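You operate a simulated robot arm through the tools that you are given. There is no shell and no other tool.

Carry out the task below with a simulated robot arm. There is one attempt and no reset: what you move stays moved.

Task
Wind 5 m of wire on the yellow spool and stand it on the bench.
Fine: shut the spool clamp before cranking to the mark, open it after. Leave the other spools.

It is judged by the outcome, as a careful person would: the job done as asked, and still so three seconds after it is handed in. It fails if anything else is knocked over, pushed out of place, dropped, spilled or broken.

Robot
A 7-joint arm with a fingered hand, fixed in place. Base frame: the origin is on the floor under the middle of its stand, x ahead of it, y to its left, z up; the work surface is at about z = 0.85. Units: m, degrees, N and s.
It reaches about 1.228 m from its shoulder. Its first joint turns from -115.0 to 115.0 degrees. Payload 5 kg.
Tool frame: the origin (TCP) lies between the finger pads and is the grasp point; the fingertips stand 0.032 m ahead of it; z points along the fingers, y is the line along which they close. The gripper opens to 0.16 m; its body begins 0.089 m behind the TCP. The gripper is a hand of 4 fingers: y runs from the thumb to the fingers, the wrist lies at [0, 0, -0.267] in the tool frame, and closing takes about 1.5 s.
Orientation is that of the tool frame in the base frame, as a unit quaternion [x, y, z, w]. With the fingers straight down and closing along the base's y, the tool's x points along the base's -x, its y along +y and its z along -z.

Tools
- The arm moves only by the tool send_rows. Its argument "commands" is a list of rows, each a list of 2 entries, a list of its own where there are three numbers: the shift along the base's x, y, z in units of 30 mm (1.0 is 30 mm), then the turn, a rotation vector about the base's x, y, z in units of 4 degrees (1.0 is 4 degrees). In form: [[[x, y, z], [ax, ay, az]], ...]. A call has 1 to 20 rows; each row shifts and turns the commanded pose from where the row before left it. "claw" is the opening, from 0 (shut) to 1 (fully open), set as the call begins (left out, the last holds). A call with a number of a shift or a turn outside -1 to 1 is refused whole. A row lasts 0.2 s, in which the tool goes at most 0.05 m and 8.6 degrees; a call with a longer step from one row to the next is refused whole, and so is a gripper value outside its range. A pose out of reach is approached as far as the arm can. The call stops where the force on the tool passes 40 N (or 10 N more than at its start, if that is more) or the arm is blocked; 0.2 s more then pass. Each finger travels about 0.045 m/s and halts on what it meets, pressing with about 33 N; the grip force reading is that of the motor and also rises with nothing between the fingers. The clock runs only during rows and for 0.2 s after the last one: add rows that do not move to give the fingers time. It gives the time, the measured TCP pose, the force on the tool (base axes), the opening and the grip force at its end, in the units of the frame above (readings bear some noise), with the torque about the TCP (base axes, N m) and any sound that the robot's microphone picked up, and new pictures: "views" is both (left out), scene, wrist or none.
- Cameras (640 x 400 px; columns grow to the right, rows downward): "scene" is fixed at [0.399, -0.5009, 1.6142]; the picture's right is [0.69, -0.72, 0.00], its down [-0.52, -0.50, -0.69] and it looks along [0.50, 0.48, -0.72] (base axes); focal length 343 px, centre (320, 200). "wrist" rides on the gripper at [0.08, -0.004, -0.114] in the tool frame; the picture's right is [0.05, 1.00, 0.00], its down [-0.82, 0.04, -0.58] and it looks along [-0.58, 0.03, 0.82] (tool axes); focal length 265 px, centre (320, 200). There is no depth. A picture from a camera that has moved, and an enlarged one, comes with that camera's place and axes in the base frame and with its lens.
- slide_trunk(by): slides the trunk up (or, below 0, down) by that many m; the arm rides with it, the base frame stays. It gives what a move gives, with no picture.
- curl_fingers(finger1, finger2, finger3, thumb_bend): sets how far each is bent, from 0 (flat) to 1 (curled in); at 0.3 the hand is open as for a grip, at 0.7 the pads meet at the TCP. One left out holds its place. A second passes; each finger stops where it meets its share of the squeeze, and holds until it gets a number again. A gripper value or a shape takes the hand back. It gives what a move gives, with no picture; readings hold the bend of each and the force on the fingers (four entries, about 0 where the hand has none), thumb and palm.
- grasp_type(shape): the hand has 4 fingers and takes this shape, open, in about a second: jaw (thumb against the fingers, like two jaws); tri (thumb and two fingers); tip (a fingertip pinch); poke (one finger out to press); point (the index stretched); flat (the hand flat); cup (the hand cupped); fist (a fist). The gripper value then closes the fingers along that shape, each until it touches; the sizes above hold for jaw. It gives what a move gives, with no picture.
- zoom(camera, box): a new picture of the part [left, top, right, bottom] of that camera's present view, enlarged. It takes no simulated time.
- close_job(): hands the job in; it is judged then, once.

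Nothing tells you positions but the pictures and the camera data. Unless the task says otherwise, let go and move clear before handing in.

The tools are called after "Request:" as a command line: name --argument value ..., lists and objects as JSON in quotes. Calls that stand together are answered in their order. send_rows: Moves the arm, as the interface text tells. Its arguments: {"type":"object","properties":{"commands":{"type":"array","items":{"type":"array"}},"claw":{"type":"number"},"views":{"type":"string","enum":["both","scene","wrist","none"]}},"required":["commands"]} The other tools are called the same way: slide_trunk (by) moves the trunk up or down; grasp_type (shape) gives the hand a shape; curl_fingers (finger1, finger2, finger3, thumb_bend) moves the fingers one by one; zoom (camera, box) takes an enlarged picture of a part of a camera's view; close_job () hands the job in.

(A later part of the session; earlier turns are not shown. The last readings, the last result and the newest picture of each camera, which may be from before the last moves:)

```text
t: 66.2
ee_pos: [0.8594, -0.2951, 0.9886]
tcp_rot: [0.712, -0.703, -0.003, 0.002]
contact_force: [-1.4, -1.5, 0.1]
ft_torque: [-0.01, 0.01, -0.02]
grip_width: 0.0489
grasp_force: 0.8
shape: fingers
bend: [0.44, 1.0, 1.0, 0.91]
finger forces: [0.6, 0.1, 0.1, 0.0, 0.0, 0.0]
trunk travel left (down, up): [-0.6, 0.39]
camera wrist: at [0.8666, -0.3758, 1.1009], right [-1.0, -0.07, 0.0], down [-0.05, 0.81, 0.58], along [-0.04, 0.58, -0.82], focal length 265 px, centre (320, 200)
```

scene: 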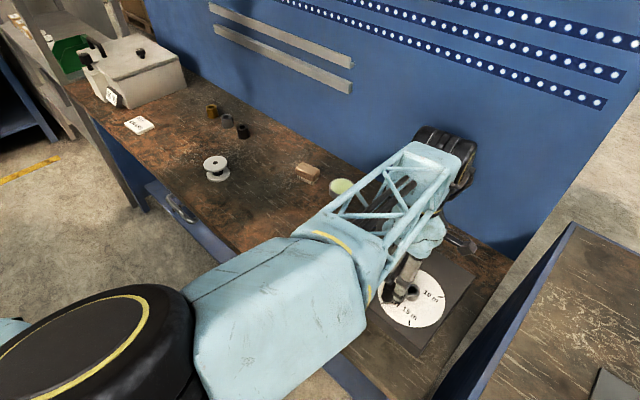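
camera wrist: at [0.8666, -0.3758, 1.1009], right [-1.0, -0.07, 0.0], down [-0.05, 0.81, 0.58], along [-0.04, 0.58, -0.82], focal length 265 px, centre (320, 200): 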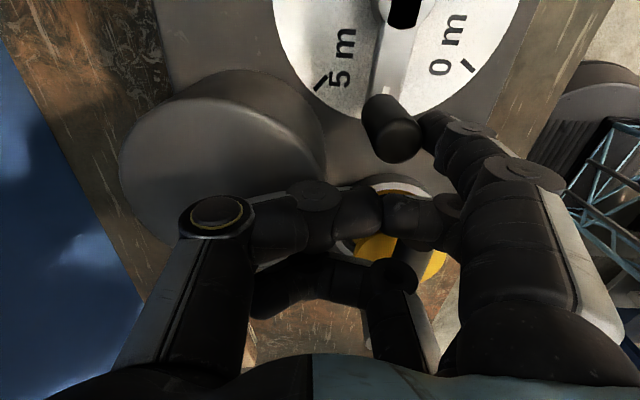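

Request:
send_rows --commands '[[[0.213, 0.04, 0], [0, 0, 0]], [[0.213, 0.02, 0], [0, 0, 0]], [[0, 0, 0], [0, 0, 0]]]' --views "both"

Request:
zoom --camera "wrist" --box '[280, 0, 560, 175]'

Request:
zoom --camera "scene" --box '[350, 220, 480, 340]'

```text
t: 67.0
ee_pos: [0.8719, -0.2919, 0.9883]
tcp_rot: [0.712, -0.702, -0.003, 0.001]
contact_force: [-1.2, 0.6, 0.7]
ft_torque: [-0.04, 0.04, -0.03]
grip_width: 0.049
grasp_force: 0.4
shape: fingers
bend: [0.44, 1.0, 1.0, 0.91]
finger forces: [0.6, 0.0, 0.1, 0.0, 0.0, 0.1]
trunk travel left (down, up): [-0.6, 0.39]
camera wrist: at [0.8786, -0.3736, 1.101], right [-1.0, -0.07, 0.01], down [-0.05, 0.81, 0.58], along [-0.04, 0.58, -0.82], focal length 265 px, centre (320, 200)
```

scene: 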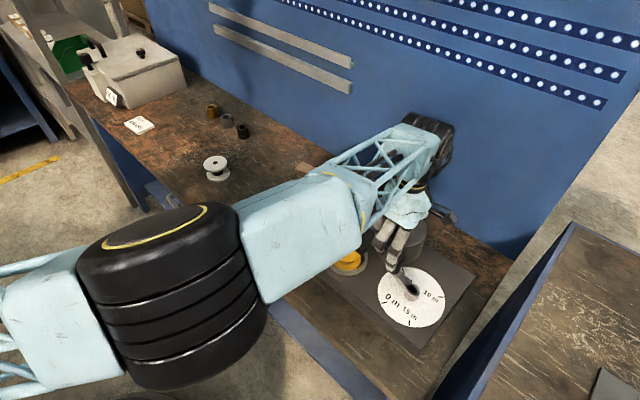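
wrist: 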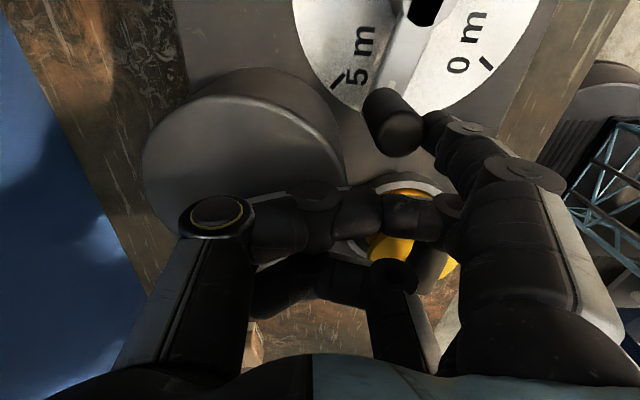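

```text
2.29 times, centred on (420, 88) of wrist
camera zoom: at [0.8786, -0.3736, 1.101], right [-1.0, -0.07, 0.01], down [-0.05, 0.81, 0.58], along [-0.04, 0.58, -0.82], focal length 607 px, centre (91, 457)
```

zoom: 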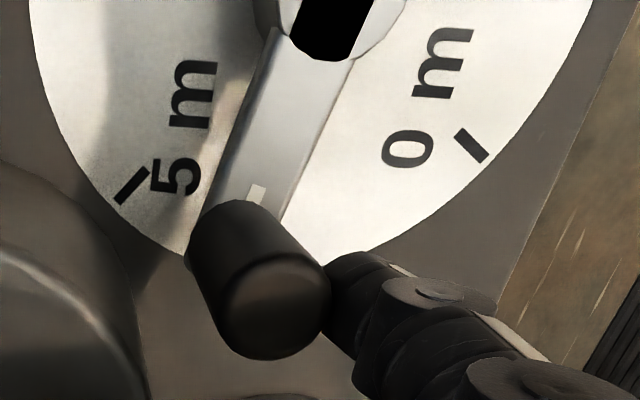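

```text
3.33 times, centred on (415, 280) of scene
camera zoom: at [0.399, -0.5009, 1.6142], right [0.69, -0.72, 0.0], down [-0.52, -0.5, -0.69], along [0.5, 0.48, -0.72], focal length 1144 px, centre (3, -67)
```

zoom: 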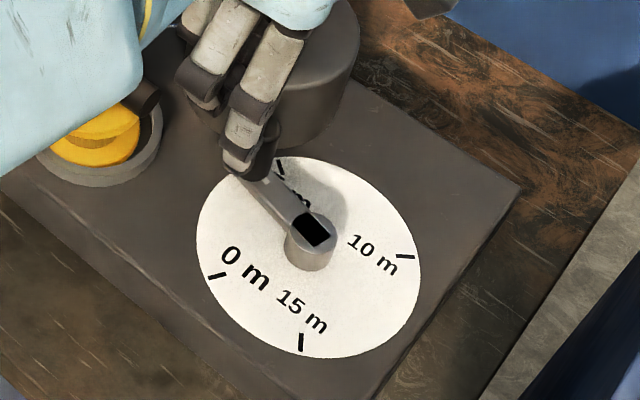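

The crank stands at about 75°. Fitting all four ticks puts 0 m at 150° and 5 m at 50°. I'll push about 16° more, then fine-tune by eye.

Request:
send_rows --commands '[[[0.135, -0.002, 0], [0, 0, 0]], [[0.135, -0.002, 0], [0, 0, 0]], [[0.109, -0.012, 0], [0, 0, 0]], [[0.108, -0.011, 0], [0, 0, 0]], [[0.107, -0.023, 0], [0, 0, 0]], [[0, 0, 0], [0, 0, 0]]]' --views "both"

Request:
zoom --camera "wrist" --box '[280, 0, 560, 175]'

Request:
zoom --camera "scene" --box '[370, 240, 460, 330]'

```text
t: 68.4
ee_pos: [0.8906, -0.2946, 0.9884]
tcp_rot: [0.711, -0.703, -0.003, 0.001]
contact_force: [-0.5, -0.1, 0.1]
ft_torque: [0.01, 0.01, 0.0]
grip_width: 0.0492
grasp_force: 0.8
shape: fingers
bend: [0.44, 1.0, 1.0, 0.91]
finger forces: [0.6, 0.1, 0.1, 0.0, 0.1, 0.0]
trunk travel left (down, up): [-0.6, 0.39]
camera wrist: at [0.897, -0.3751, 1.1015], right [-1.0, -0.07, 0.01], down [-0.05, 0.81, 0.58], along [-0.04, 0.58, -0.82], focal length 265 px, centre (320, 200)
```

scene: 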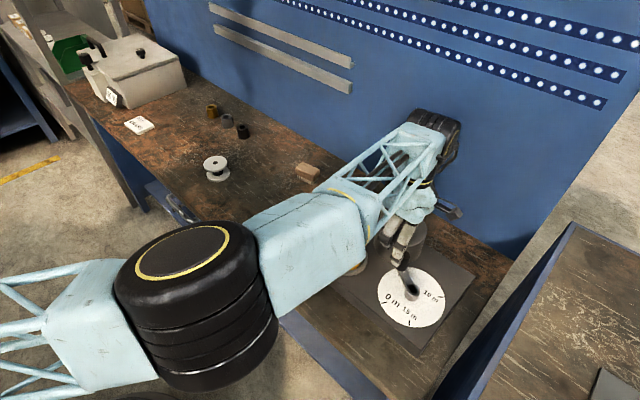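
wrist: 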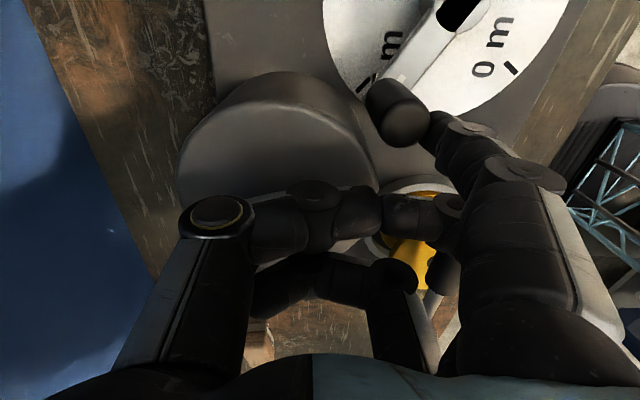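

```text
2.29 times, centred on (420, 88) of wrist
camera zoom: at [0.897, -0.3751, 1.1015], right [-1.0, -0.07, 0.01], down [-0.05, 0.81, 0.58], along [-0.04, 0.58, -0.82], focal length 607 px, centre (91, 457)
```

zoom: 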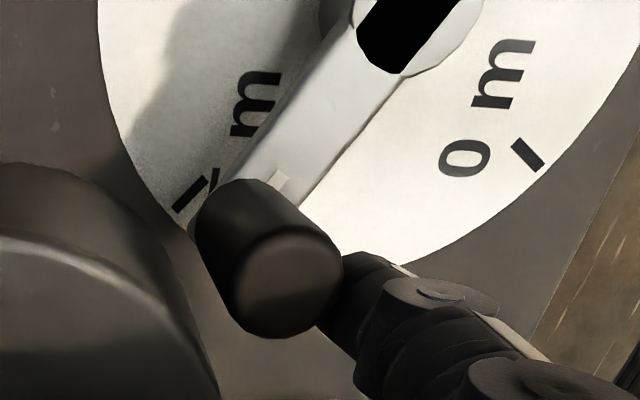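

```text
4.44 times, centred on (415, 285) of scene
camera zoom: at [0.399, -0.5009, 1.6142], right [0.69, -0.72, 0.0], down [-0.52, -0.5, -0.69], along [0.5, 0.48, -0.72], focal length 1525 px, centre (-102, -178)
```

zoom: 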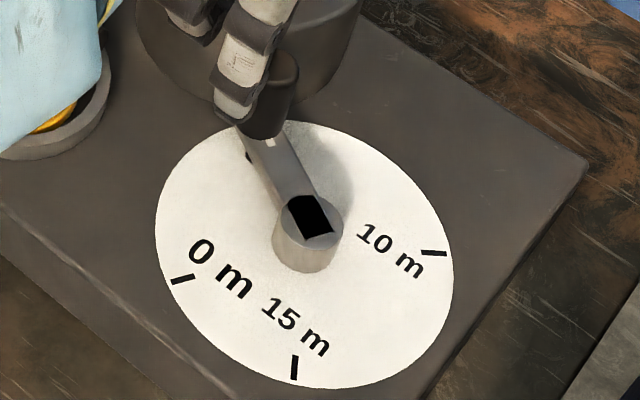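

The crank is at about 59° against the mark at about 50°. I'll nudge it about 6° further and re-measure.

Request:
send_rows --commands '[[[0.07, -0.021, 0], [0, 0, 0]], [[0.07, -0.021, 0], [0, 0, 0]], [[0.067, -0.021, 0], [0, 0, 0]], [[0, 0, 0], [0, 0, 0]]]' --views "both"

Request:
zoom --camera "wrist" --box '[320, 0, 540, 140]'

Request:
zoom --camera "scene" --box '[370, 240, 460, 330]'

```text
t: 69.4
ee_pos: [0.8974, -0.2959, 0.9889]
tcp_rot: [0.712, -0.702, -0.003, 0.001]
contact_force: [-0.1, 0.0, 0.4]
ft_torque: [0.03, 0.0, -0.03]
grip_width: 0.0493
grasp_force: 0.8
shape: fingers
bend: [0.44, 1.0, 1.0, 0.91]
finger forces: [0.5, 0.0, 0.0, 0.1, 0.0, 0.0]
trunk travel left (down, up): [-0.6, 0.39]
camera wrist: at [0.9034, -0.377, 1.1016], right [-1.0, -0.07, 0.0], down [-0.05, 0.81, 0.58], along [-0.04, 0.58, -0.82], focal length 265 px, centre (320, 200)
```

scene: 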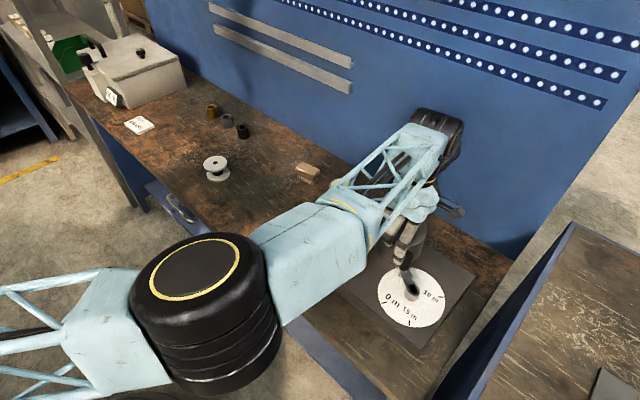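
wrist: 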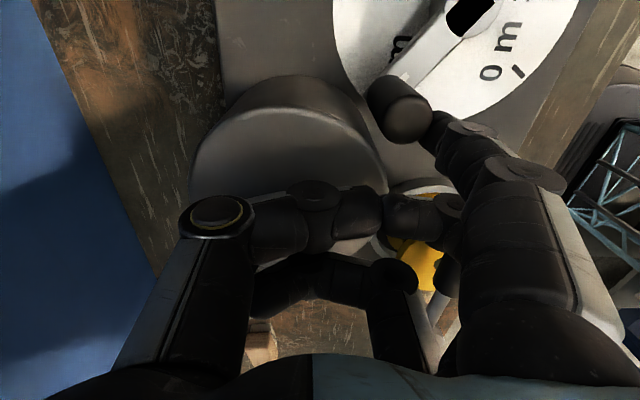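

```text
2.86 times, centred on (430, 70) of wrist
camera zoom: at [0.9034, -0.377, 1.1016], right [-1.0, -0.07, 0.0], down [-0.05, 0.81, 0.58], along [-0.04, 0.58, -0.82], focal length 758 px, centre (6, 571)
```

zoom: 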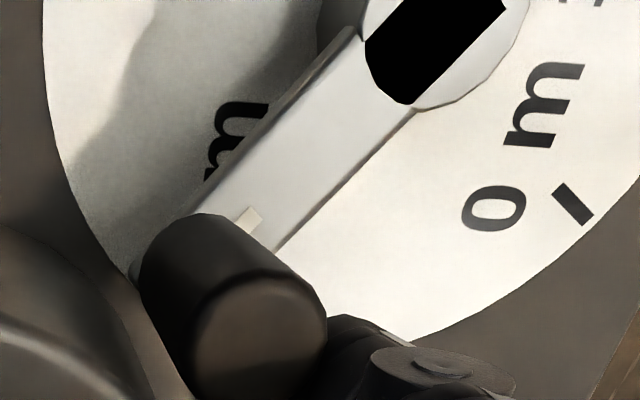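

```text
4.44 times, centred on (415, 285) of scene
camera zoom: at [0.399, -0.5009, 1.6142], right [0.69, -0.72, 0.0], down [-0.52, -0.5, -0.69], along [0.5, 0.48, -0.72], focal length 1525 px, centre (-102, -178)
```

zoom: 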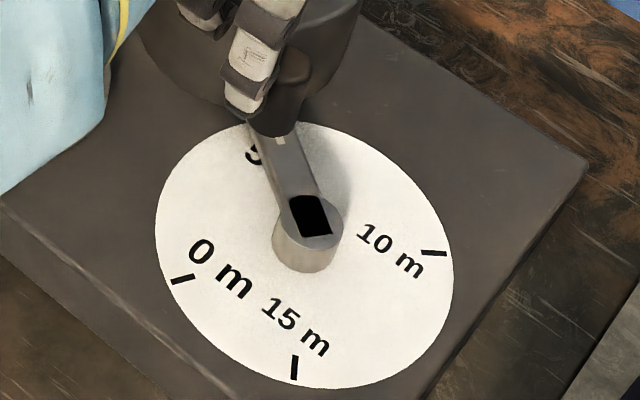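

The crank is at about 51–52°, almost on the 5 m mark at 50°. One last tiny nudge of about 1.4 mm, then I'll back the finger away and rise to check the reading.

Request:
send_rows --commands '[[[0.044, -0.017, 0], [0, 0, 0]], [[0, 0, 0], [0, 0, 0]], [[-0.15, 0.05, 0], [0, 0, 0]], [[-0.15, 0.05, 0], [0, 0, 0]], [[0, 0, 0.5], [0, 0, 0]], [[0, 0, 0.9], [0, 0, 0]], [[0, 0, 1], [0, 0, 0]], [[0, 0, 1], [0, 0, 0]], [[0, 0, 1], [0, 0, 0]], [[0, -0.3, 0.6], [0, 0, 0]], [[0, 0, 0], [0, 0, 0]]]' --views "both"

Request:
zoom --camera "wrist" --box '[280, 0, 520, 150]'

Request:
zoom --camera "scene" --box '[370, 240, 460, 330]'

```text
t: 71.8
ee_pos: [0.8871, -0.3029, 1.1375]
tcp_rot: [0.712, -0.703, -0.003, 0.001]
contact_force: [-0.5, 0.8, 0.9]
ft_torque: [0.01, -0.01, -0.02]
grip_width: 0.0482
grasp_force: 0.0
shape: fingers
bend: [0.45, 1.0, 1.0, 0.91]
finger forces: [0.0, 0.0, 0.0, 0.1, 0.0, 0.1]
trunk travel left (down, up): [-0.6, 0.39]
camera wrist: at [0.8938, -0.3828, 1.2498], right [-1.0, -0.06, 0.0], down [-0.05, 0.81, 0.58], along [-0.04, 0.58, -0.82], focal length 265 px, centre (320, 200)
```

scene: 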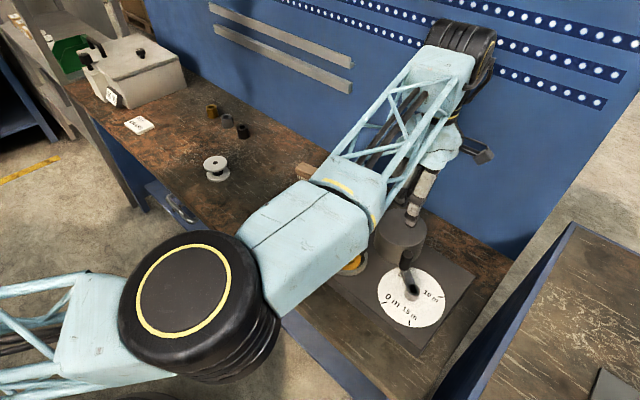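
wrist: 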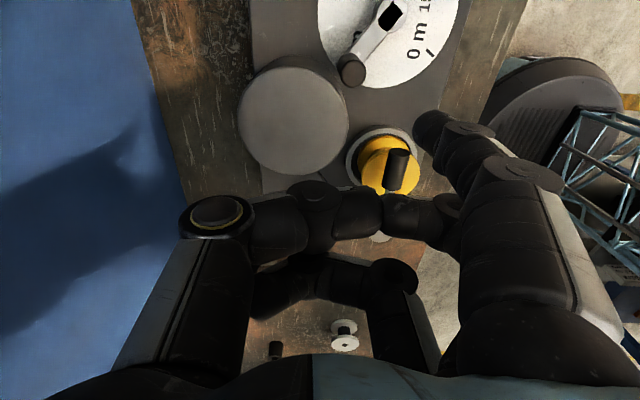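

```text
2.67 times, centred on (400, 75) of wrist
camera zoom: at [0.8938, -0.3828, 1.2498], right [-1.0, -0.06, 0.0], down [-0.05, 0.81, 0.58], along [-0.04, 0.58, -0.82], focal length 708 px, centre (107, 533)
```

zoom: 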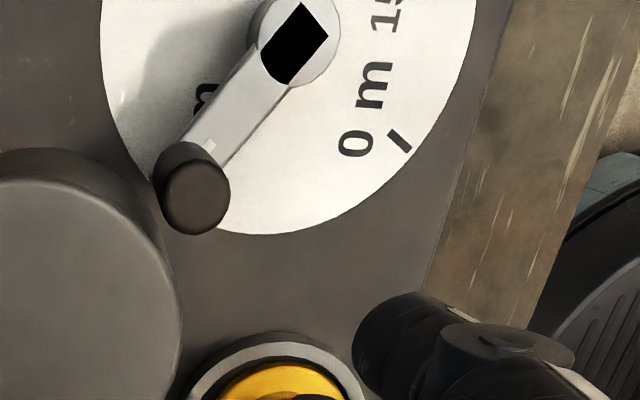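

```text
4.44 times, centred on (415, 285) of scene
camera zoom: at [0.399, -0.5009, 1.6142], right [0.69, -0.72, 0.0], down [-0.52, -0.5, -0.69], along [0.5, 0.48, -0.72], focal length 1525 px, centre (-102, -178)
```

zoom: 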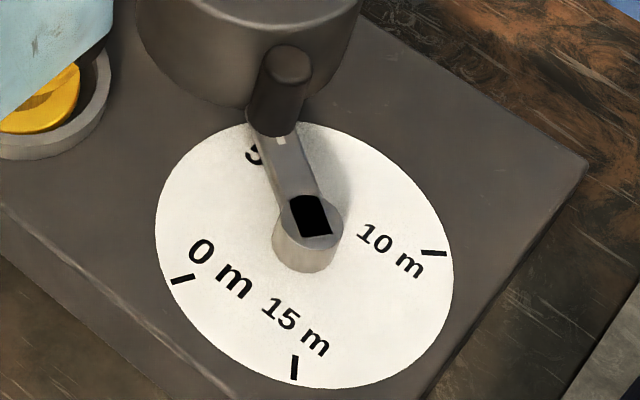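

The reading is very near 5 m; my estimates disagree by 2–3°, so I'll place the wrist camera nearly straight above the dial for a clean check.

Request:
send_rows --commands '[[[-0.6, -0.4, 0], [0, 0, 0]], [[-0.6, -0.4, 0], [0, 0, 0]], [[-0.6, -0.4, 0], [0, 0, 0]], [[-0.6, -0.4, 0], [0, 0, 0]], [[0, 0, 0], [0, 0, 0]]]' --views "wrist"

Request:
zoom --camera "wrist" --box '[240, 0, 400, 125]'

```text
t: 73.0
ee_pos: [0.8184, -0.3508, 1.138]
tcp_rot: [0.712, -0.702, -0.002, 0.0]
contact_force: [0.1, -0.4, 0.1]
ft_torque: [-0.01, 0.0, 0.03]
grip_width: 0.0483
grasp_force: 0.0
shape: fingers
bend: [0.45, 1.0, 1.0, 0.91]
finger forces: [0.0, 0.1, 0.0, 0.0, 0.0, 0.1]
trunk travel left (down, up): [-0.6, 0.39]
camera wrist: at [0.8245, -0.4318, 1.2514], right [-1.0, -0.07, 0.01], down [-0.05, 0.81, 0.58], along [-0.04, 0.58, -0.82], focal length 265 px, centre (320, 200)
```

wrist: 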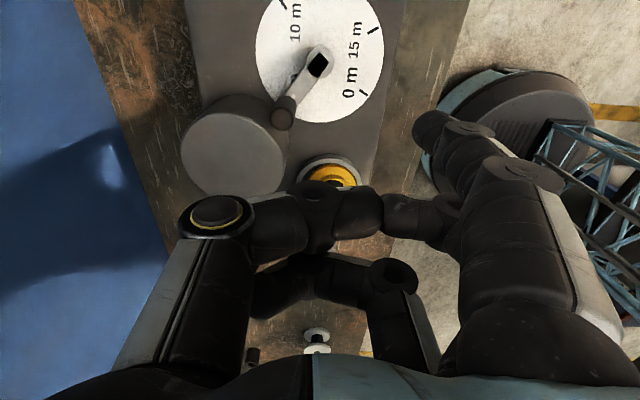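

```text
3.20 times, centred on (320, 62) of wrist
camera zoom: at [0.8245, -0.4318, 1.2514], right [-1.0, -0.07, 0.01], down [-0.05, 0.81, 0.58], along [-0.04, 0.58, -0.82], focal length 849 px, centre (320, 640)
```

zoom: 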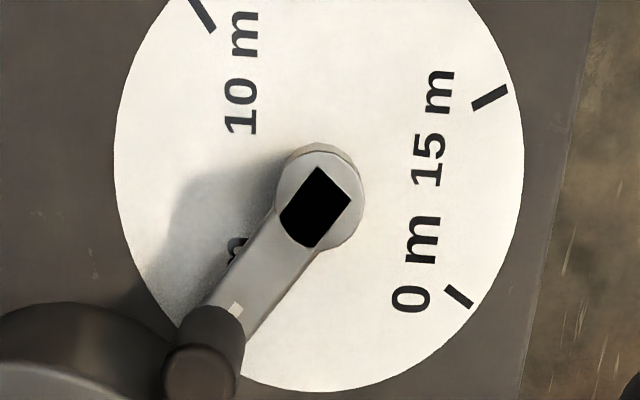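

Seen from above, the crank is at about 53° and the 5 m tick should be at about 50°, so it is roughly 0.15 m short. I'll go back behind the knob and push it the last 3°.

Request:
send_rows --commands '[[[0.58, 0.486, 0], [0, 0, 0]], [[0.58, 0.486, 0], [0, 0, 0]], [[0.58, 0.486, 0], [0, 0, 0]], [[0.58, 0.486, 0], [0, 0, 0]], [[0, 0, -0.9], [0, 0, 0]], [[0, 0, -0.9], [0, 0, 0]], [[0, 0, -0.9], [0, 0, 0]], [[0, 0, -0.9], [0, 0, 0]], [[0, 0, -0.8], [0, 0, 0]], [[0, 0, -0.58], [0, 0, 0]], [[0, 0, 0], [0, 0, 0]]]' --views "wrist"

```text
t: 75.4
ee_pos: [0.8871, -0.2907, 0.9889]
tcp_rot: [0.712, -0.702, -0.003, 0.001]
contact_force: [-0.3, 0.1, -0.8]
ft_torque: [0.0, 0.0, 0.0]
grip_width: 0.0481
grasp_force: 0.1
shape: fingers
bend: [0.45, 1.0, 1.0, 0.91]
finger forces: [0.0, 0.0, 0.1, 0.0, 0.0, 0.1]
trunk travel left (down, up): [-0.6, 0.39]
camera wrist: at [0.8931, -0.372, 1.1028], right [-1.0, -0.07, 0.0], down [-0.05, 0.81, 0.58], along [-0.04, 0.58, -0.82], focal length 265 px, centre (320, 200)
```

wrist: 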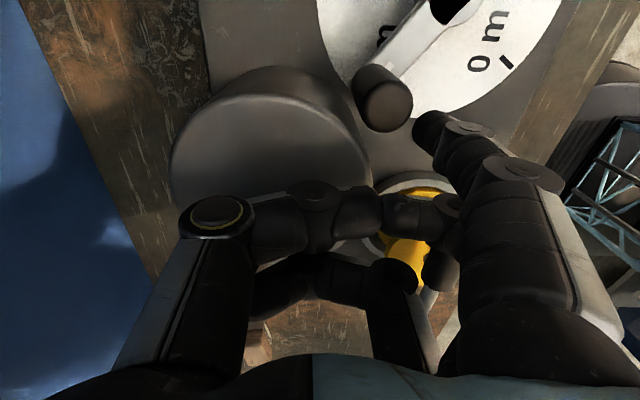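

Request:
send_rows --commands '[[[0.124, -0.057, 0], [0, 0, 0]], [[0.124, -0.057, 0], [0, 0, 0]], [[0.124, -0.057, 0], [0, 0, 0]], [[0.12, -0.055, 0], [0, 0, 0]], [[0, 0, 0], [0, 0, 0]]]' --views "wrist"

Request:
zoom --camera "wrist" --box '[320, 0, 540, 140]'

Request:
zoom --camera "scene" --box '[370, 240, 460, 330]'

```text
t: 76.6
ee_pos: [0.9031, -0.2994, 0.9902]
tcp_rot: [0.712, -0.702, -0.003, 0.0]
contact_force: [-0.1, 0.6, -1.1]
ft_torque: [-0.01, 0.05, -0.03]
grip_width: 0.0489
grasp_force: 0.2
shape: fingers
bend: [0.44, 1.0, 1.0, 0.91]
finger forces: [0.8, 0.0, 0.0, 0.0, 0.1, 0.0]
trunk travel left (down, up): [-0.6, 0.39]
camera wrist: at [0.908, -0.3798, 1.1028], right [-1.0, -0.07, 0.01], down [-0.05, 0.81, 0.58], along [-0.04, 0.58, -0.82], focal length 265 px, centre (320, 200)
```

wrist: 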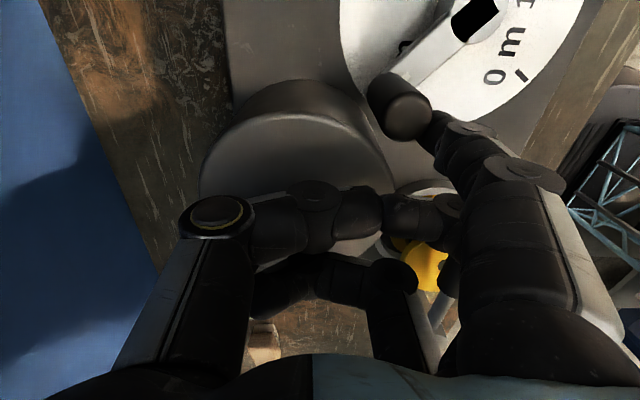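

```text
2.86 times, centred on (430, 70) of wrist
camera zoom: at [0.908, -0.3798, 1.1028], right [-1.0, -0.07, 0.01], down [-0.05, 0.81, 0.58], along [-0.04, 0.58, -0.82], focal length 758 px, centre (6, 571)
```

zoom: 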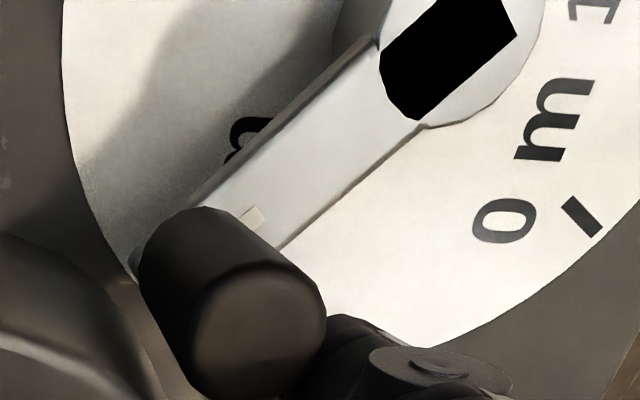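

```text
4.44 times, centred on (415, 285) of scene
camera zoom: at [0.399, -0.5009, 1.6142], right [0.69, -0.72, 0.0], down [-0.52, -0.5, -0.69], along [0.5, 0.48, -0.72], focal length 1525 px, centre (-102, -178)
```

zoom: 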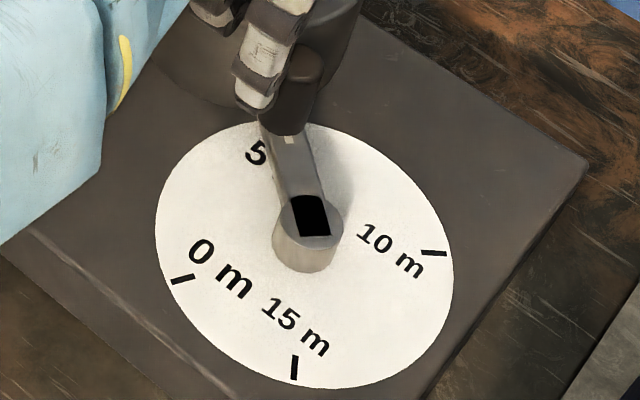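

Now the crank reads about 50° in the wrist view. I'll back off, rise and repeat the overhead check.

Request:
send_rows --commands '[[[-0.17, 0.08, 0], [0, 0, 0]], [[-0.17, 0.08, 0], [0, 0, 0]], [[0, 0, 0.5], [0, 0, 0]], [[0, 0, 0.9], [0, 0, 0]], [[0, 0, 1], [0, 0, 0]], [[0, 0, 1], [0, 0, 0]], [[0, 0, 1], [0, 0, 0]], [[0, 0, 0.6], [0, 0, 0]], [[-0.6, -0.5, 0], [0, 0, 0]], [[-0.6, -0.5, 0], [0, 0, 0]], [[-0.6, -0.5, 0], [0, 0, 0]], [[-0.6, -0.5, 0], [0, 0, 0]], [[0, 0, 0], [0, 0, 0]]]' --views "both"

Request:
zoom --camera "wrist" --box '[240, 0, 400, 125]'

Request:
zoom --camera "scene" --box '[370, 240, 460, 330]'

```text
t: 79.4
ee_pos: [0.8183, -0.3535, 1.1382]
tcp_rot: [0.713, -0.701, -0.003, 0.001]
contact_force: [-0.4, -0.4, -1.1]
ft_torque: [-0.02, 0.02, 0.0]
grip_width: 0.0484
grasp_force: 0.1
shape: fingers
bend: [0.45, 1.0, 1.0, 0.91]
finger forces: [0.0, 0.0, 0.1, 0.0, 0.0, 0.0]
trunk travel left (down, up): [-0.6, 0.39]
camera wrist: at [0.8233, -0.4346, 1.2517], right [-1.0, -0.07, 0.01], down [-0.05, 0.81, 0.58], along [-0.04, 0.58, -0.82], focal length 265 px, centre (320, 200)
```

scene: 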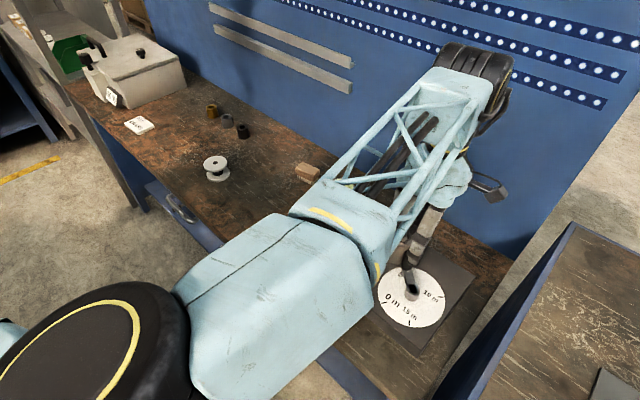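
wrist: 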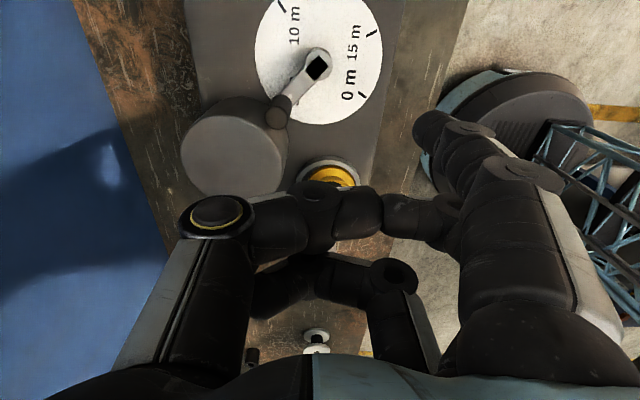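

```text
3.20 times, centred on (320, 62) of wrist
camera zoom: at [0.8233, -0.4346, 1.2517], right [-1.0, -0.07, 0.01], down [-0.05, 0.81, 0.58], along [-0.04, 0.58, -0.82], focal length 849 px, centre (320, 640)
```

zoom: 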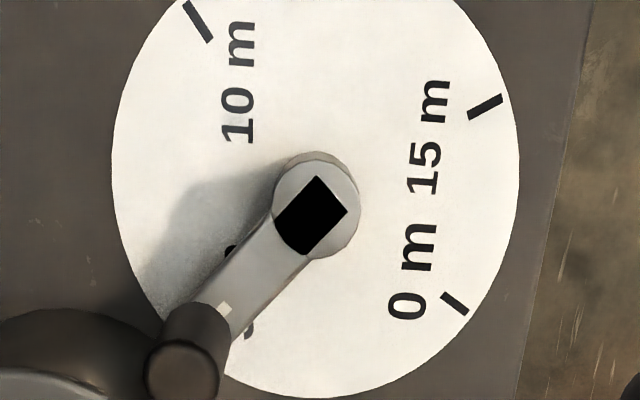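

```text
4.44 times, centred on (415, 285) of scene
camera zoom: at [0.399, -0.5009, 1.6142], right [0.69, -0.72, 0.0], down [-0.52, -0.5, -0.69], along [0.5, 0.48, -0.72], focal length 1525 px, centre (-102, -178)
```

zoom: 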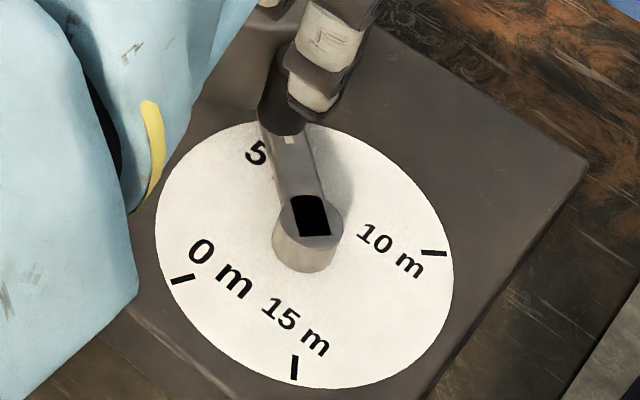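

The overhead check puts the crank at about 48–49° against the tick at 50°, which reads 5 m within about 0.1 m. Now I'll open the clamp again: re-form the jaw, part closed, and go above the lever.

Request:
grasp_type --shape "jaw"

Request:
send_rows --commands '[[[-0.15, 0.63, 0], [0, 0, 0]], [[-0.15, 0.63, 0], [0, 0, 0]], [[-0.15, 0.63, 0], [0, 0, 0]], [[-0.15, 0.63, 0], [0, 0, 0]], [[-0.1, 0.63, 0], [0, 0, 0]], [[0, 0.63, 0], [0, 0, 0]], [[0, 0, 0], [0, 0, 0]], [[0, 0, 0], [0, 0, 0]], [[0, 0, 0], [0, 0, 0]]]' --claw 0.36 --views "both"

```text
t: 80.3
ee_pos: [0.8185, -0.3543, 1.139]
tcp_rot: [0.712, -0.702, -0.003, 0.001]
contact_force: [-0.2, -0.4, 0.0]
ft_torque: [0.03, 0.0, 0.0]
grip_width: 0.132
grasp_force: 0.0
shape: jaw
bend: [0.56, 0.56, 0.56, 0.52]
finger forces: [0.0, 0.0, 0.0, 0.0, 0.1, 0.1]
trunk travel left (down, up): [-0.6, 0.39]
```

```text
t: 82.3
ee_pos: [0.7979, -0.2421, 1.1373]
tcp_rot: [0.712, -0.702, -0.002, 0.001]
contact_force: [-0.9, 0.1, -1.0]
ft_torque: [-0.03, -0.05, 0.02]
grip_width: 0.058
grasp_force: 0.0
shape: jaw
bend: [0.73, 0.73, 0.73, 0.7]
finger forces: [0.0, 0.1, 0.0, 0.0, 0.0, 0.0]
trunk travel left (down, up): [-0.6, 0.39]
camera wrist: at [0.8039, -0.322, 1.2509], right [-1.0, -0.07, 0.01], down [-0.05, 0.81, 0.58], along [-0.04, 0.58, -0.82], focal length 265 px, centre (320, 200)
```

scene: 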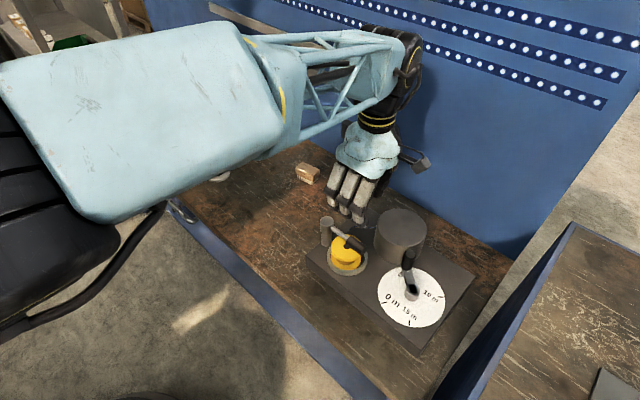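
wrist: 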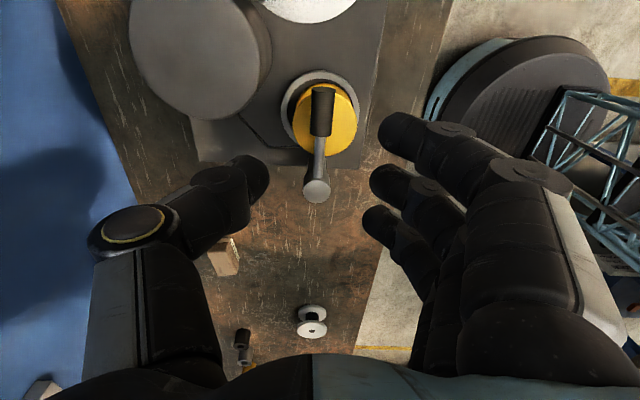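

The lever lies right under the hand. I'll descend to straddle its grip at the same height as before and close on it.

Request:
send_rows --commands '[[[0, 0, -0.9], [0, 0, 0]], [[0, 0, -0.9], [0, 0, 0]], [[0, 0, -0.9], [0, 0, 0]], [[0, 0, -0.9], [0, 0, 0]], [[0, 0, -0.7], [0, 0, 0]], [[0, 0, -0.6], [0, 0, 0]], [[0, 0, 0], [0, 0, 0]]]' --views "wrist"

Request:
send_rows --commands '[[[0, 0, 0], [0, 0, 0]], [[0, 0, 0], [0, 0, 0]], [[0, 0, 0], [0, 0, 0]], [[0, 0, 0], [0, 0, 0]], [[0, 0, 0], [0, 0, 0]]]' --claw 0.1 --views "wrist"

```text
t: 83.9
ee_pos: [0.8008, -0.2398, 0.9931]
tcp_rot: [0.712, -0.702, -0.002, 0.001]
contact_force: [-0.2, 0.6, 0.2]
ft_torque: [0.03, -0.02, 0.0]
grip_width: 0.058
grasp_force: 0.0
shape: jaw
bend: [0.73, 0.73, 0.73, 0.7]
finger forces: [0.0, 0.1, 0.1, 0.0, 0.0, 0.1]
trunk travel left (down, up): [-0.6, 0.39]
camera wrist: at [0.8052, -0.321, 1.1062], right [-1.0, -0.07, 0.0], down [-0.05, 0.81, 0.58], along [-0.04, 0.58, -0.82], focal length 265 px, centre (320, 200)
```

wrist: 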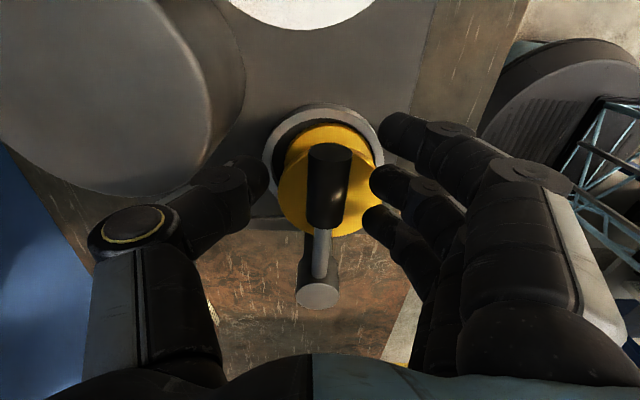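

```text
t: 85.1
ee_pos: [0.7996, -0.2397, 0.9917]
tcp_rot: [0.712, -0.702, -0.003, 0.001]
contact_force: [-6.1, 0.2, -4.3]
ft_torque: [0.01, 0.12, 0.05]
grip_width: 0.0163
grasp_force: 32.9
shape: jaw
bend: [0.72, 0.72, 0.72, 0.7]
finger forces: [10.0, 11.3, 11.2, 0.0, 27.6, 0.0]
trunk travel left (down, up): [-0.6, 0.39]
camera wrist: at [0.8048, -0.3211, 1.1059], right [-1.0, -0.07, 0.01], down [-0.05, 0.81, 0.58], along [-0.04, 0.58, -0.82], focal length 265 px, centre (320, 200)
```

wrist: 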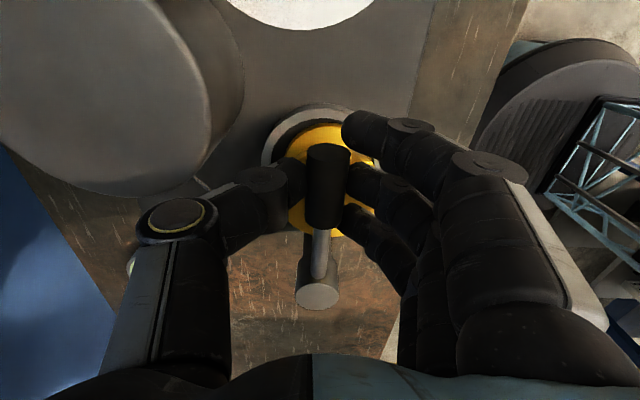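

The lever is gripped again. I'll swing it back along the reverse arc, first a small test and then further.

Request:
send_rows --commands '[[[-0.18, 0, 0], [0, 0, -0.4]], [[-0.1094, 0.0019, 0], [0, 0, -0.5]], [[-0.2182, 0.0153, 0], [0, 0, -1]], [[-0.2166, 0.0304, 0], [0, 0, -1]], [[-0.2139, 0.0455, 0], [0, 0, -1]], [[0, 0, 0], [0, 0, 0]]]' --views "wrist"

```text
t: 86.5
ee_pos: [0.7715, -0.2375, 0.993]
tcp_rot: [-0.61, 0.793, 0.002, -0.001]
contact_force: [0.6, -0.7, -4.4]
ft_torque: [-0.02, -0.02, -0.14]
grip_width: 0.0158
grasp_force: 32.9
shape: jaw
bend: [0.72, 0.72, 0.72, 0.7]
finger forces: [10.2, 11.1, 10.9, 0.1, 33.2, 0.0]
trunk travel left (down, up): [-0.6, 0.39]
camera wrist: at [0.7555, -0.3168, 1.106], right [-0.98, 0.21, 0.01], down [0.17, 0.8, 0.58], along [0.11, 0.57, -0.82], focal length 265 px, centre (320, 200)
```

wrist: 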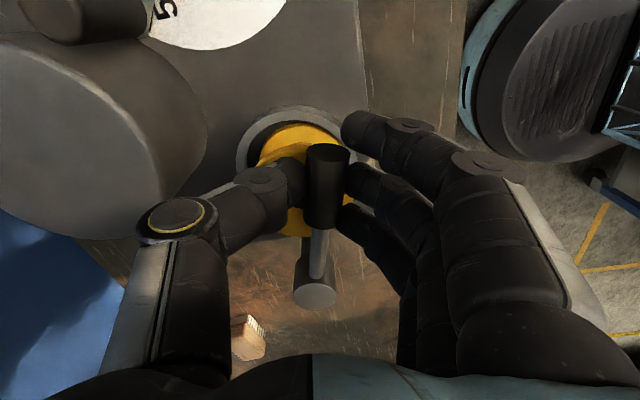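

Request:
send_rows --commands '[[[-0.2102, 0.0603, 0], [0, 0, -1]], [[-0.2055, 0.0748, 0], [0, 0, -1]], [[-0.1998, 0.089, 0], [0, 0, -1]], [[-0.1931, 0.1026, 0], [0, 0, -1]], [[-0.1855, 0.1159, 0], [0, 0, -1]], [[-0.1769, 0.1286, 0], [0, 0, -1]], [[-0.1675, 0.1406, 0], [0, 0, -1]], [[-0.1573, 0.1519, 0], [0, 0, -1]], [[-0.1463, 0.1625, 0], [0, 0, -1]], [[-0.1347, 0.1723, 0], [0, 0, -1]], [[0, 0, 0], [0, 0, 0]]]' --views "wrist"

```text
t: 88.9
ee_pos: [0.7169, -0.2015, 0.9924]
tcp_rot: [-0.302, 0.953, 0.002, 0.001]
contact_force: [9.2, 6.8, 8.9]
ft_torque: [0.16, -0.21, -0.06]
grip_width: 0.0159
grasp_force: 32.8
shape: jaw
bend: [0.72, 0.72, 0.72, 0.71]
finger forces: [8.9, 11.4, 11.9, 0.0, 34.2, 0.0]
trunk travel left (down, up): [-0.6, 0.39]
camera wrist: at [0.6542, -0.2517, 1.1054], right [-0.62, 0.79, 0.0], down [0.64, 0.5, 0.58], along [0.45, 0.36, -0.82], focal length 265 px, centre (320, 200)
```

wrist: 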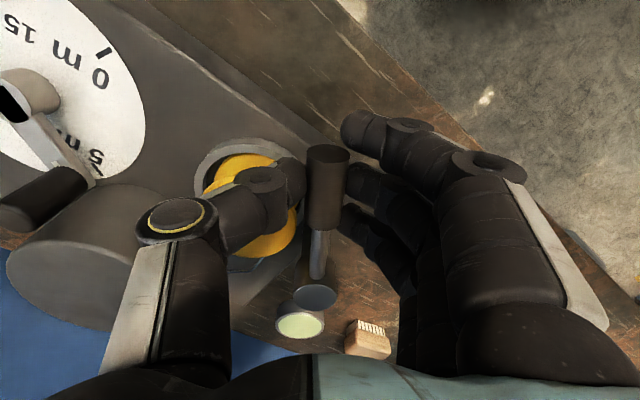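

Request:
send_rows --commands '[[[-0.08, 0.21, 0], [0, 0, -1]], [[-0.1094, 0.1894, 0], [0, 0, -1]], [[-0.0959, 0.1966, 0], [0, 0, -1]], [[-0.0819, 0.2028, 0], [0, 0, -1]], [[-0.0676, 0.208, 0], [0, 0, -1]], [[-0.0529, 0.2122, 0], [0, 0, -1]], [[-0.038, 0.2154, 0], [0, 0, -1]], [[0, 0, 0], [0, 0, 0]]]' --views "both"

```text
t: 90.7
ee_pos: [0.7007, -0.1595, 0.9928]
tcp_rot: [-0.062, 0.998, 0.002, 0.0]
contact_force: [-0.6, 0.8, 8.3]
ft_torque: [0.06, 0.0, 0.14]
grip_width: 0.0158
grasp_force: 33.1
shape: jaw
bend: [0.72, 0.72, 0.72, 0.71]
finger forces: [11.0, 11.8, 11.6, 0.1, 33.6, 0.0]
trunk travel left (down, up): [-0.6, 0.39]
camera wrist: at [0.6214, -0.1748, 1.1055], right [-0.18, 0.98, 0.0], down [0.8, 0.14, 0.58], along [0.57, 0.11, -0.82], focal length 265 px, centre (320, 200)
```

scene: 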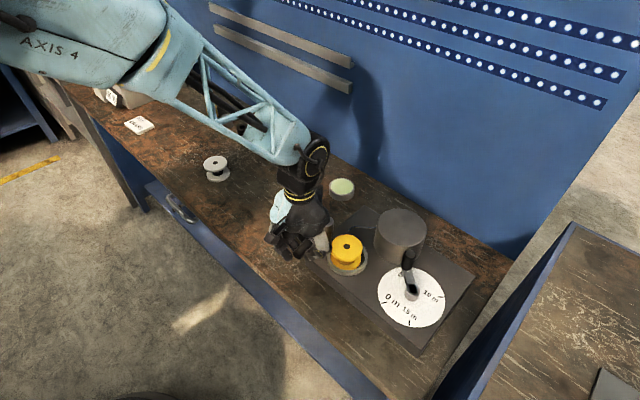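
wrist: 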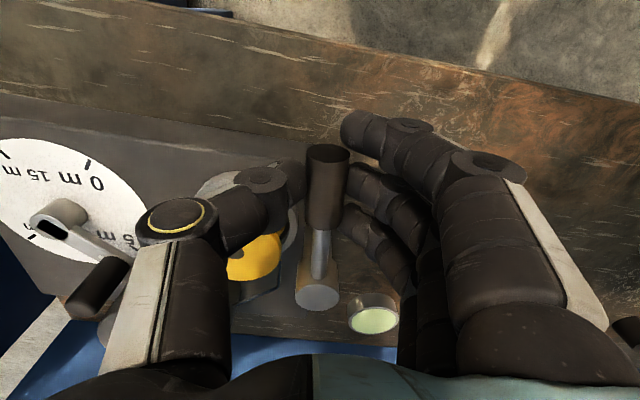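

Request:
send_rows --commands '[[[-0.0228, 0.2175, 0], [0, 0, -1]], [[-0.0076, 0.17, 0], [0, 0, -0.77]], [[0, 0.06, 0], [0, 0, 0]], [[0, 0.06, 0], [0, 0, 0]], [[0, 0, 0], [0, 0, 0]]]' --views "wrist"

```text
t: 91.9
ee_pos: [0.6991, -0.1456, 0.9917]
tcp_rot: [0.0, 1.0, 0.002, 0.001]
contact_force: [-7.9, -17.0, 11.2]
ft_torque: [-0.45, 0.13, 0.07]
grip_width: 0.0166
grasp_force: 33.2
shape: jaw
bend: [0.72, 0.72, 0.72, 0.71]
finger forces: [9.2, 9.1, 8.7, 0.1, 40.1, 0.1]
trunk travel left (down, up): [-0.6, 0.39]
camera wrist: at [0.619, -0.1501, 1.1052], right [-0.05, 1.0, 0.0], down [0.81, 0.04, 0.58], along [0.58, 0.03, -0.81], focal length 265 px, centre (320, 200)
```

wrist: 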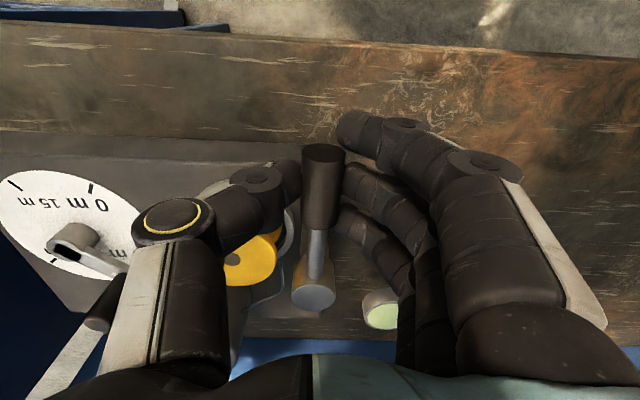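

The lever is back against its open stop (17 N). I'll relax, let go and rise.

Request:
send_rows --commands '[[[0.03, -0.1, 0], [0, 0, 0]], [[0, 0, 0], [0, 0, 0]]]' --views "none"

Request:
send_rows --commands '[[[0, 0, 0], [0, 0, 0]], [[0, 0, 0], [0, 0, 0]], [[0, 0, 0], [0, 0, 0]], [[0, 0, 0], [0, 0, 0]], [[0, 0, 0], [0, 0, 0]], [[0, 0, 0.4], [0, 0, 0]], [[0, 0, 0.8], [0, 0, 0]], [[0, 0, 1], [0, 0, 0]], [[0, 0, 1], [0, 0, 0]], [[0, 0, 1], [0, 0, 0]], [[0, 0, 0.3], [0, 0, 0]], [[0, 0, 0], [0, 0, 0]]]' --claw 0.6 --views "both"

Request:
zoom --camera "scene" --box '[270, 200, 470, 340]'

```text
t: 92.5
ee_pos: [0.6995, -0.1463, 0.9919]
tcp_rot: [-0.002, 1.0, 0.003, 0.001]
contact_force: [-12.4, -8.2, 10.3]
ft_torque: [-0.28, 0.23, 0.07]
grip_width: 0.0167
grasp_force: 33.0
shape: jaw
bend: [0.72, 0.72, 0.72, 0.71]
finger forces: [11.3, 10.8, 10.4, 0.0, 37.4, 0.0]
trunk travel left (down, up): [-0.6, 0.39]
```

```text
t: 95.1
ee_pos: [0.7017, -0.1473, 1.1278]
tcp_rot: [-0.001, 1.0, 0.002, 0.002]
contact_force: [-0.9, 0.3, -0.5]
ft_torque: [0.01, 0.0, 0.02]
grip_width: 0.0956
grasp_force: 0.0
shape: jaw
bend: [0.71, 0.71, 0.71, 0.69]
finger forces: [0.1, 0.0, 0.1, 0.0, 0.0, 0.0]
trunk travel left (down, up): [-0.6, 0.39]
camera wrist: at [0.6204, -0.1524, 1.2408], right [-0.05, 1.0, 0.01], down [0.81, 0.04, 0.58], along [0.58, 0.04, -0.82], focal length 265 px, centre (320, 200)
```

scene: 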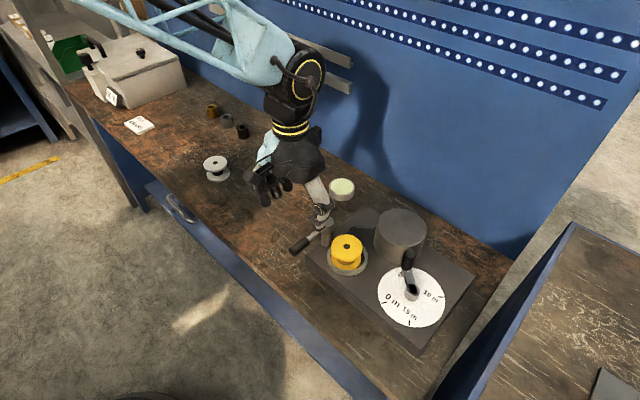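
wrist: 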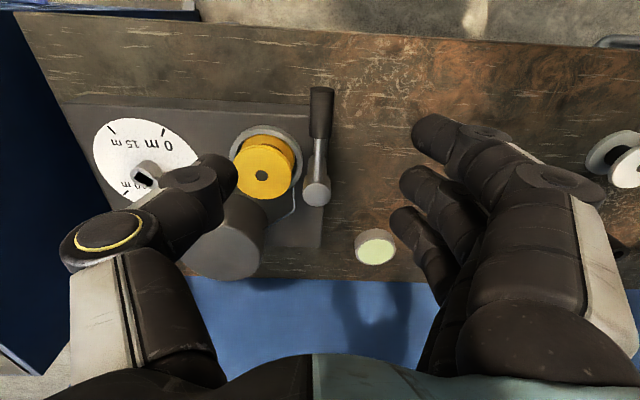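

```text
2.86 times, centred on (370, 270) of scene
camera zoom: at [0.399, -0.5009, 1.6142], right [0.69, -0.72, 0.0], down [-0.52, -0.5, -0.69], along [0.5, 0.48, -0.72], focal length 980 px, centre (177, 0)
```

zoom: 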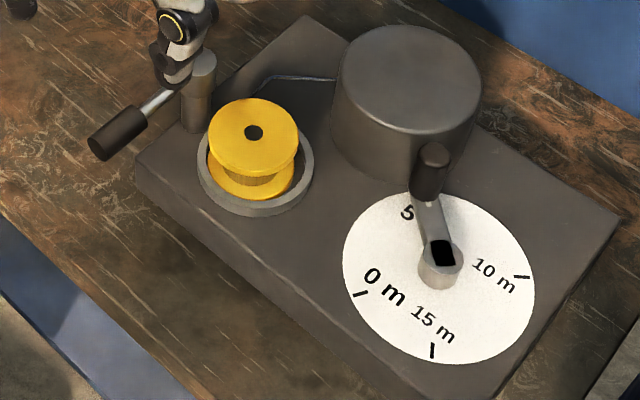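

The clamp is open, the crank points at 5 m, and the spool now shows wound wire between its flanges. Next I'll return above the spool at (0.790, -0.215), turning the hand to about 104° as when placing it.

Request:
send_rows --commands '[[[0.147, -0.113, 0], [0, 0, 1]], [[0.147, -0.113, 0], [0, 0, 1]], [[0.147, -0.113, 0], [0, 0, 1]], [[0.147, -0.113, 0], [0, 0, 1]], [[0.147, -0.113, 0], [0, 0, 1]], [[0.147, -0.113, 0], [0, 0, 1]], [[0.147, -0.113, 0], [0, 0, 1]], [[0.147, -0.113, 0], [0, 0, 1]], [[0.147, -0.113, 0], [0, 0, 1]], [[0.147, -0.113, 0], [0, 0, 1]], [[0.147, -0.113, 0], [0, 0, 1]], [[0.147, -0.113, 0], [0, 0, 1]], [[0.147, -0.113, 0], [0, 0, 1]], [[0.147, -0.113, 0], [0, 0, 1]], [[0.147, -0.113, 0], [0, 0, 1]], [[0.147, -0.113, 0], [0, 0, 1]], [[0.147, -0.113, 0], [0, 0, 1]], [[0.147, -0.113, 0], [0, 0, 1]], [[0.147, -0.113, 0], [0, 0, 1]], [[0.147, -0.113, 0], [0, 0, 1]]]' --claw 0.66 --views "none"

Request:
send_rows --commands '[[[0, 0, 0], [0, 0, 1]], [[0, 0, 0], [0, 0, 1]], [[0, 0, 0], [0, 0, 1]], [[0, 0, 0], [0, 0, 1]], [[0, 0, 0], [0, 0, 1]], [[0, 0, 0], [0, 0, 1]], [[0, 0, 0], [0, 0, 0]]]' --views "both"

```text
t: 99.3
ee_pos: [0.7892, -0.2148, 1.1268]
tcp_rot: [-0.644, 0.765, 0.003, -0.002]
contact_force: [1.0, -0.4, -1.1]
ft_torque: [0.0, 0.0, 0.02]
grip_width: 0.1051
grasp_force: 0.2
shape: jaw
bend: [0.69, 0.69, 0.69, 0.66]
finger forces: [0.1, 0.0, 0.0, 0.0, 0.1, 0.1]
trunk travel left (down, up): [-0.6, 0.39]
```

```text
t: 100.9
ee_pos: [0.7895, -0.2146, 1.1268]
tcp_rot: [0.789, -0.614, -0.002, 0.001]
contact_force: [0.1, 0.2, 0.0]
ft_torque: [-0.02, 0.01, 0.04]
grip_width: 0.1052
grasp_force: 0.0
shape: jaw
bend: [0.69, 0.69, 0.69, 0.66]
finger forces: [0.1, 0.0, 0.0, 0.0, 0.0, 0.0]
trunk travel left (down, up): [-0.6, 0.39]
camera wrist: at [0.8139, -0.292, 1.24], right [-0.96, -0.29, 0.0], down [-0.24, 0.78, 0.58], along [-0.17, 0.55, -0.82], focal length 265 px, centre (320, 200)
```

scene: 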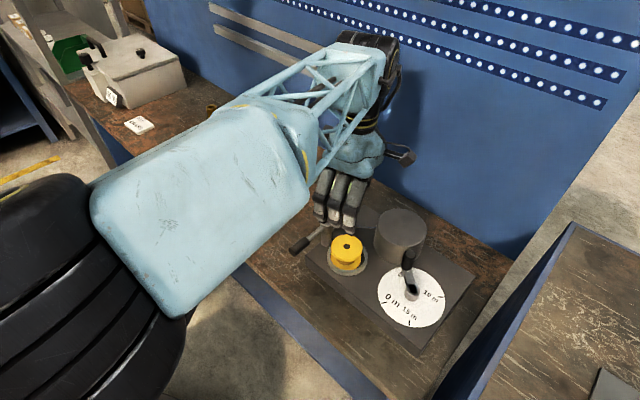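
wrist: 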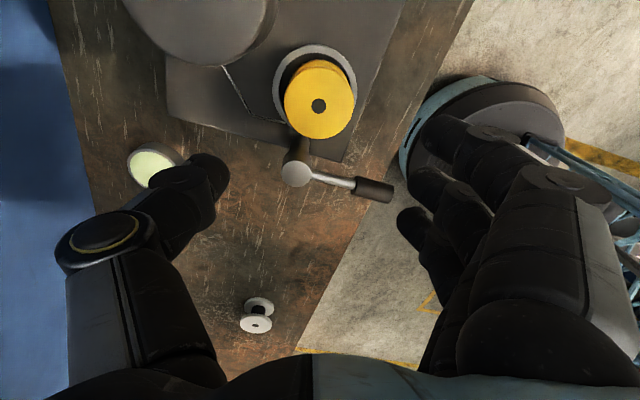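

The spool is centred under the hand. I'll descend around it to the same grasp height as before (TCP z≈0.960).

Request:
send_rows --commands '[[[0.02, 0, -0.9], [0, 0, 0]], [[0, 0, -0.9], [0, 0, 0]], [[0, 0, -0.9], [0, 0, 0]], [[0, 0, -0.9], [0, 0, 0]], [[0, 0, -0.8], [0, 0, 0]], [[0, 0, -0.6], [0, 0, 0]], [[0, 0, -0.5], [0, 0, 0]], [[0, 0, 0], [0, 0, 0]]]' --views "wrist"

```text
t: 102.7
ee_pos: [0.7884, -0.2152, 0.9626]
tcp_rot: [0.788, -0.615, -0.002, 0.001]
contact_force: [0.8, 0.2, 1.1]
ft_torque: [0.0, -0.01, 0.01]
grip_width: 0.1052
grasp_force: 0.1
shape: jaw
bend: [0.69, 0.69, 0.69, 0.66]
finger forces: [0.0, 0.0, 0.0, 0.0, 0.1, 0.0]
trunk travel left (down, up): [-0.6, 0.39]
camera wrist: at [0.8127, -0.2919, 1.0759], right [-0.96, -0.29, 0.0], down [-0.24, 0.78, 0.58], along [-0.17, 0.55, -0.82], focal length 265 px, centre (320, 200)
```

wrist: 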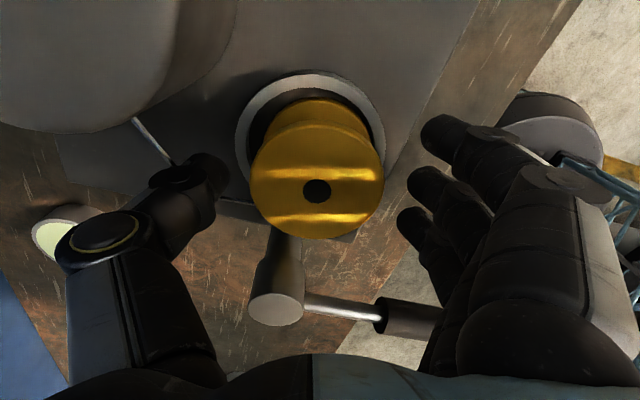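

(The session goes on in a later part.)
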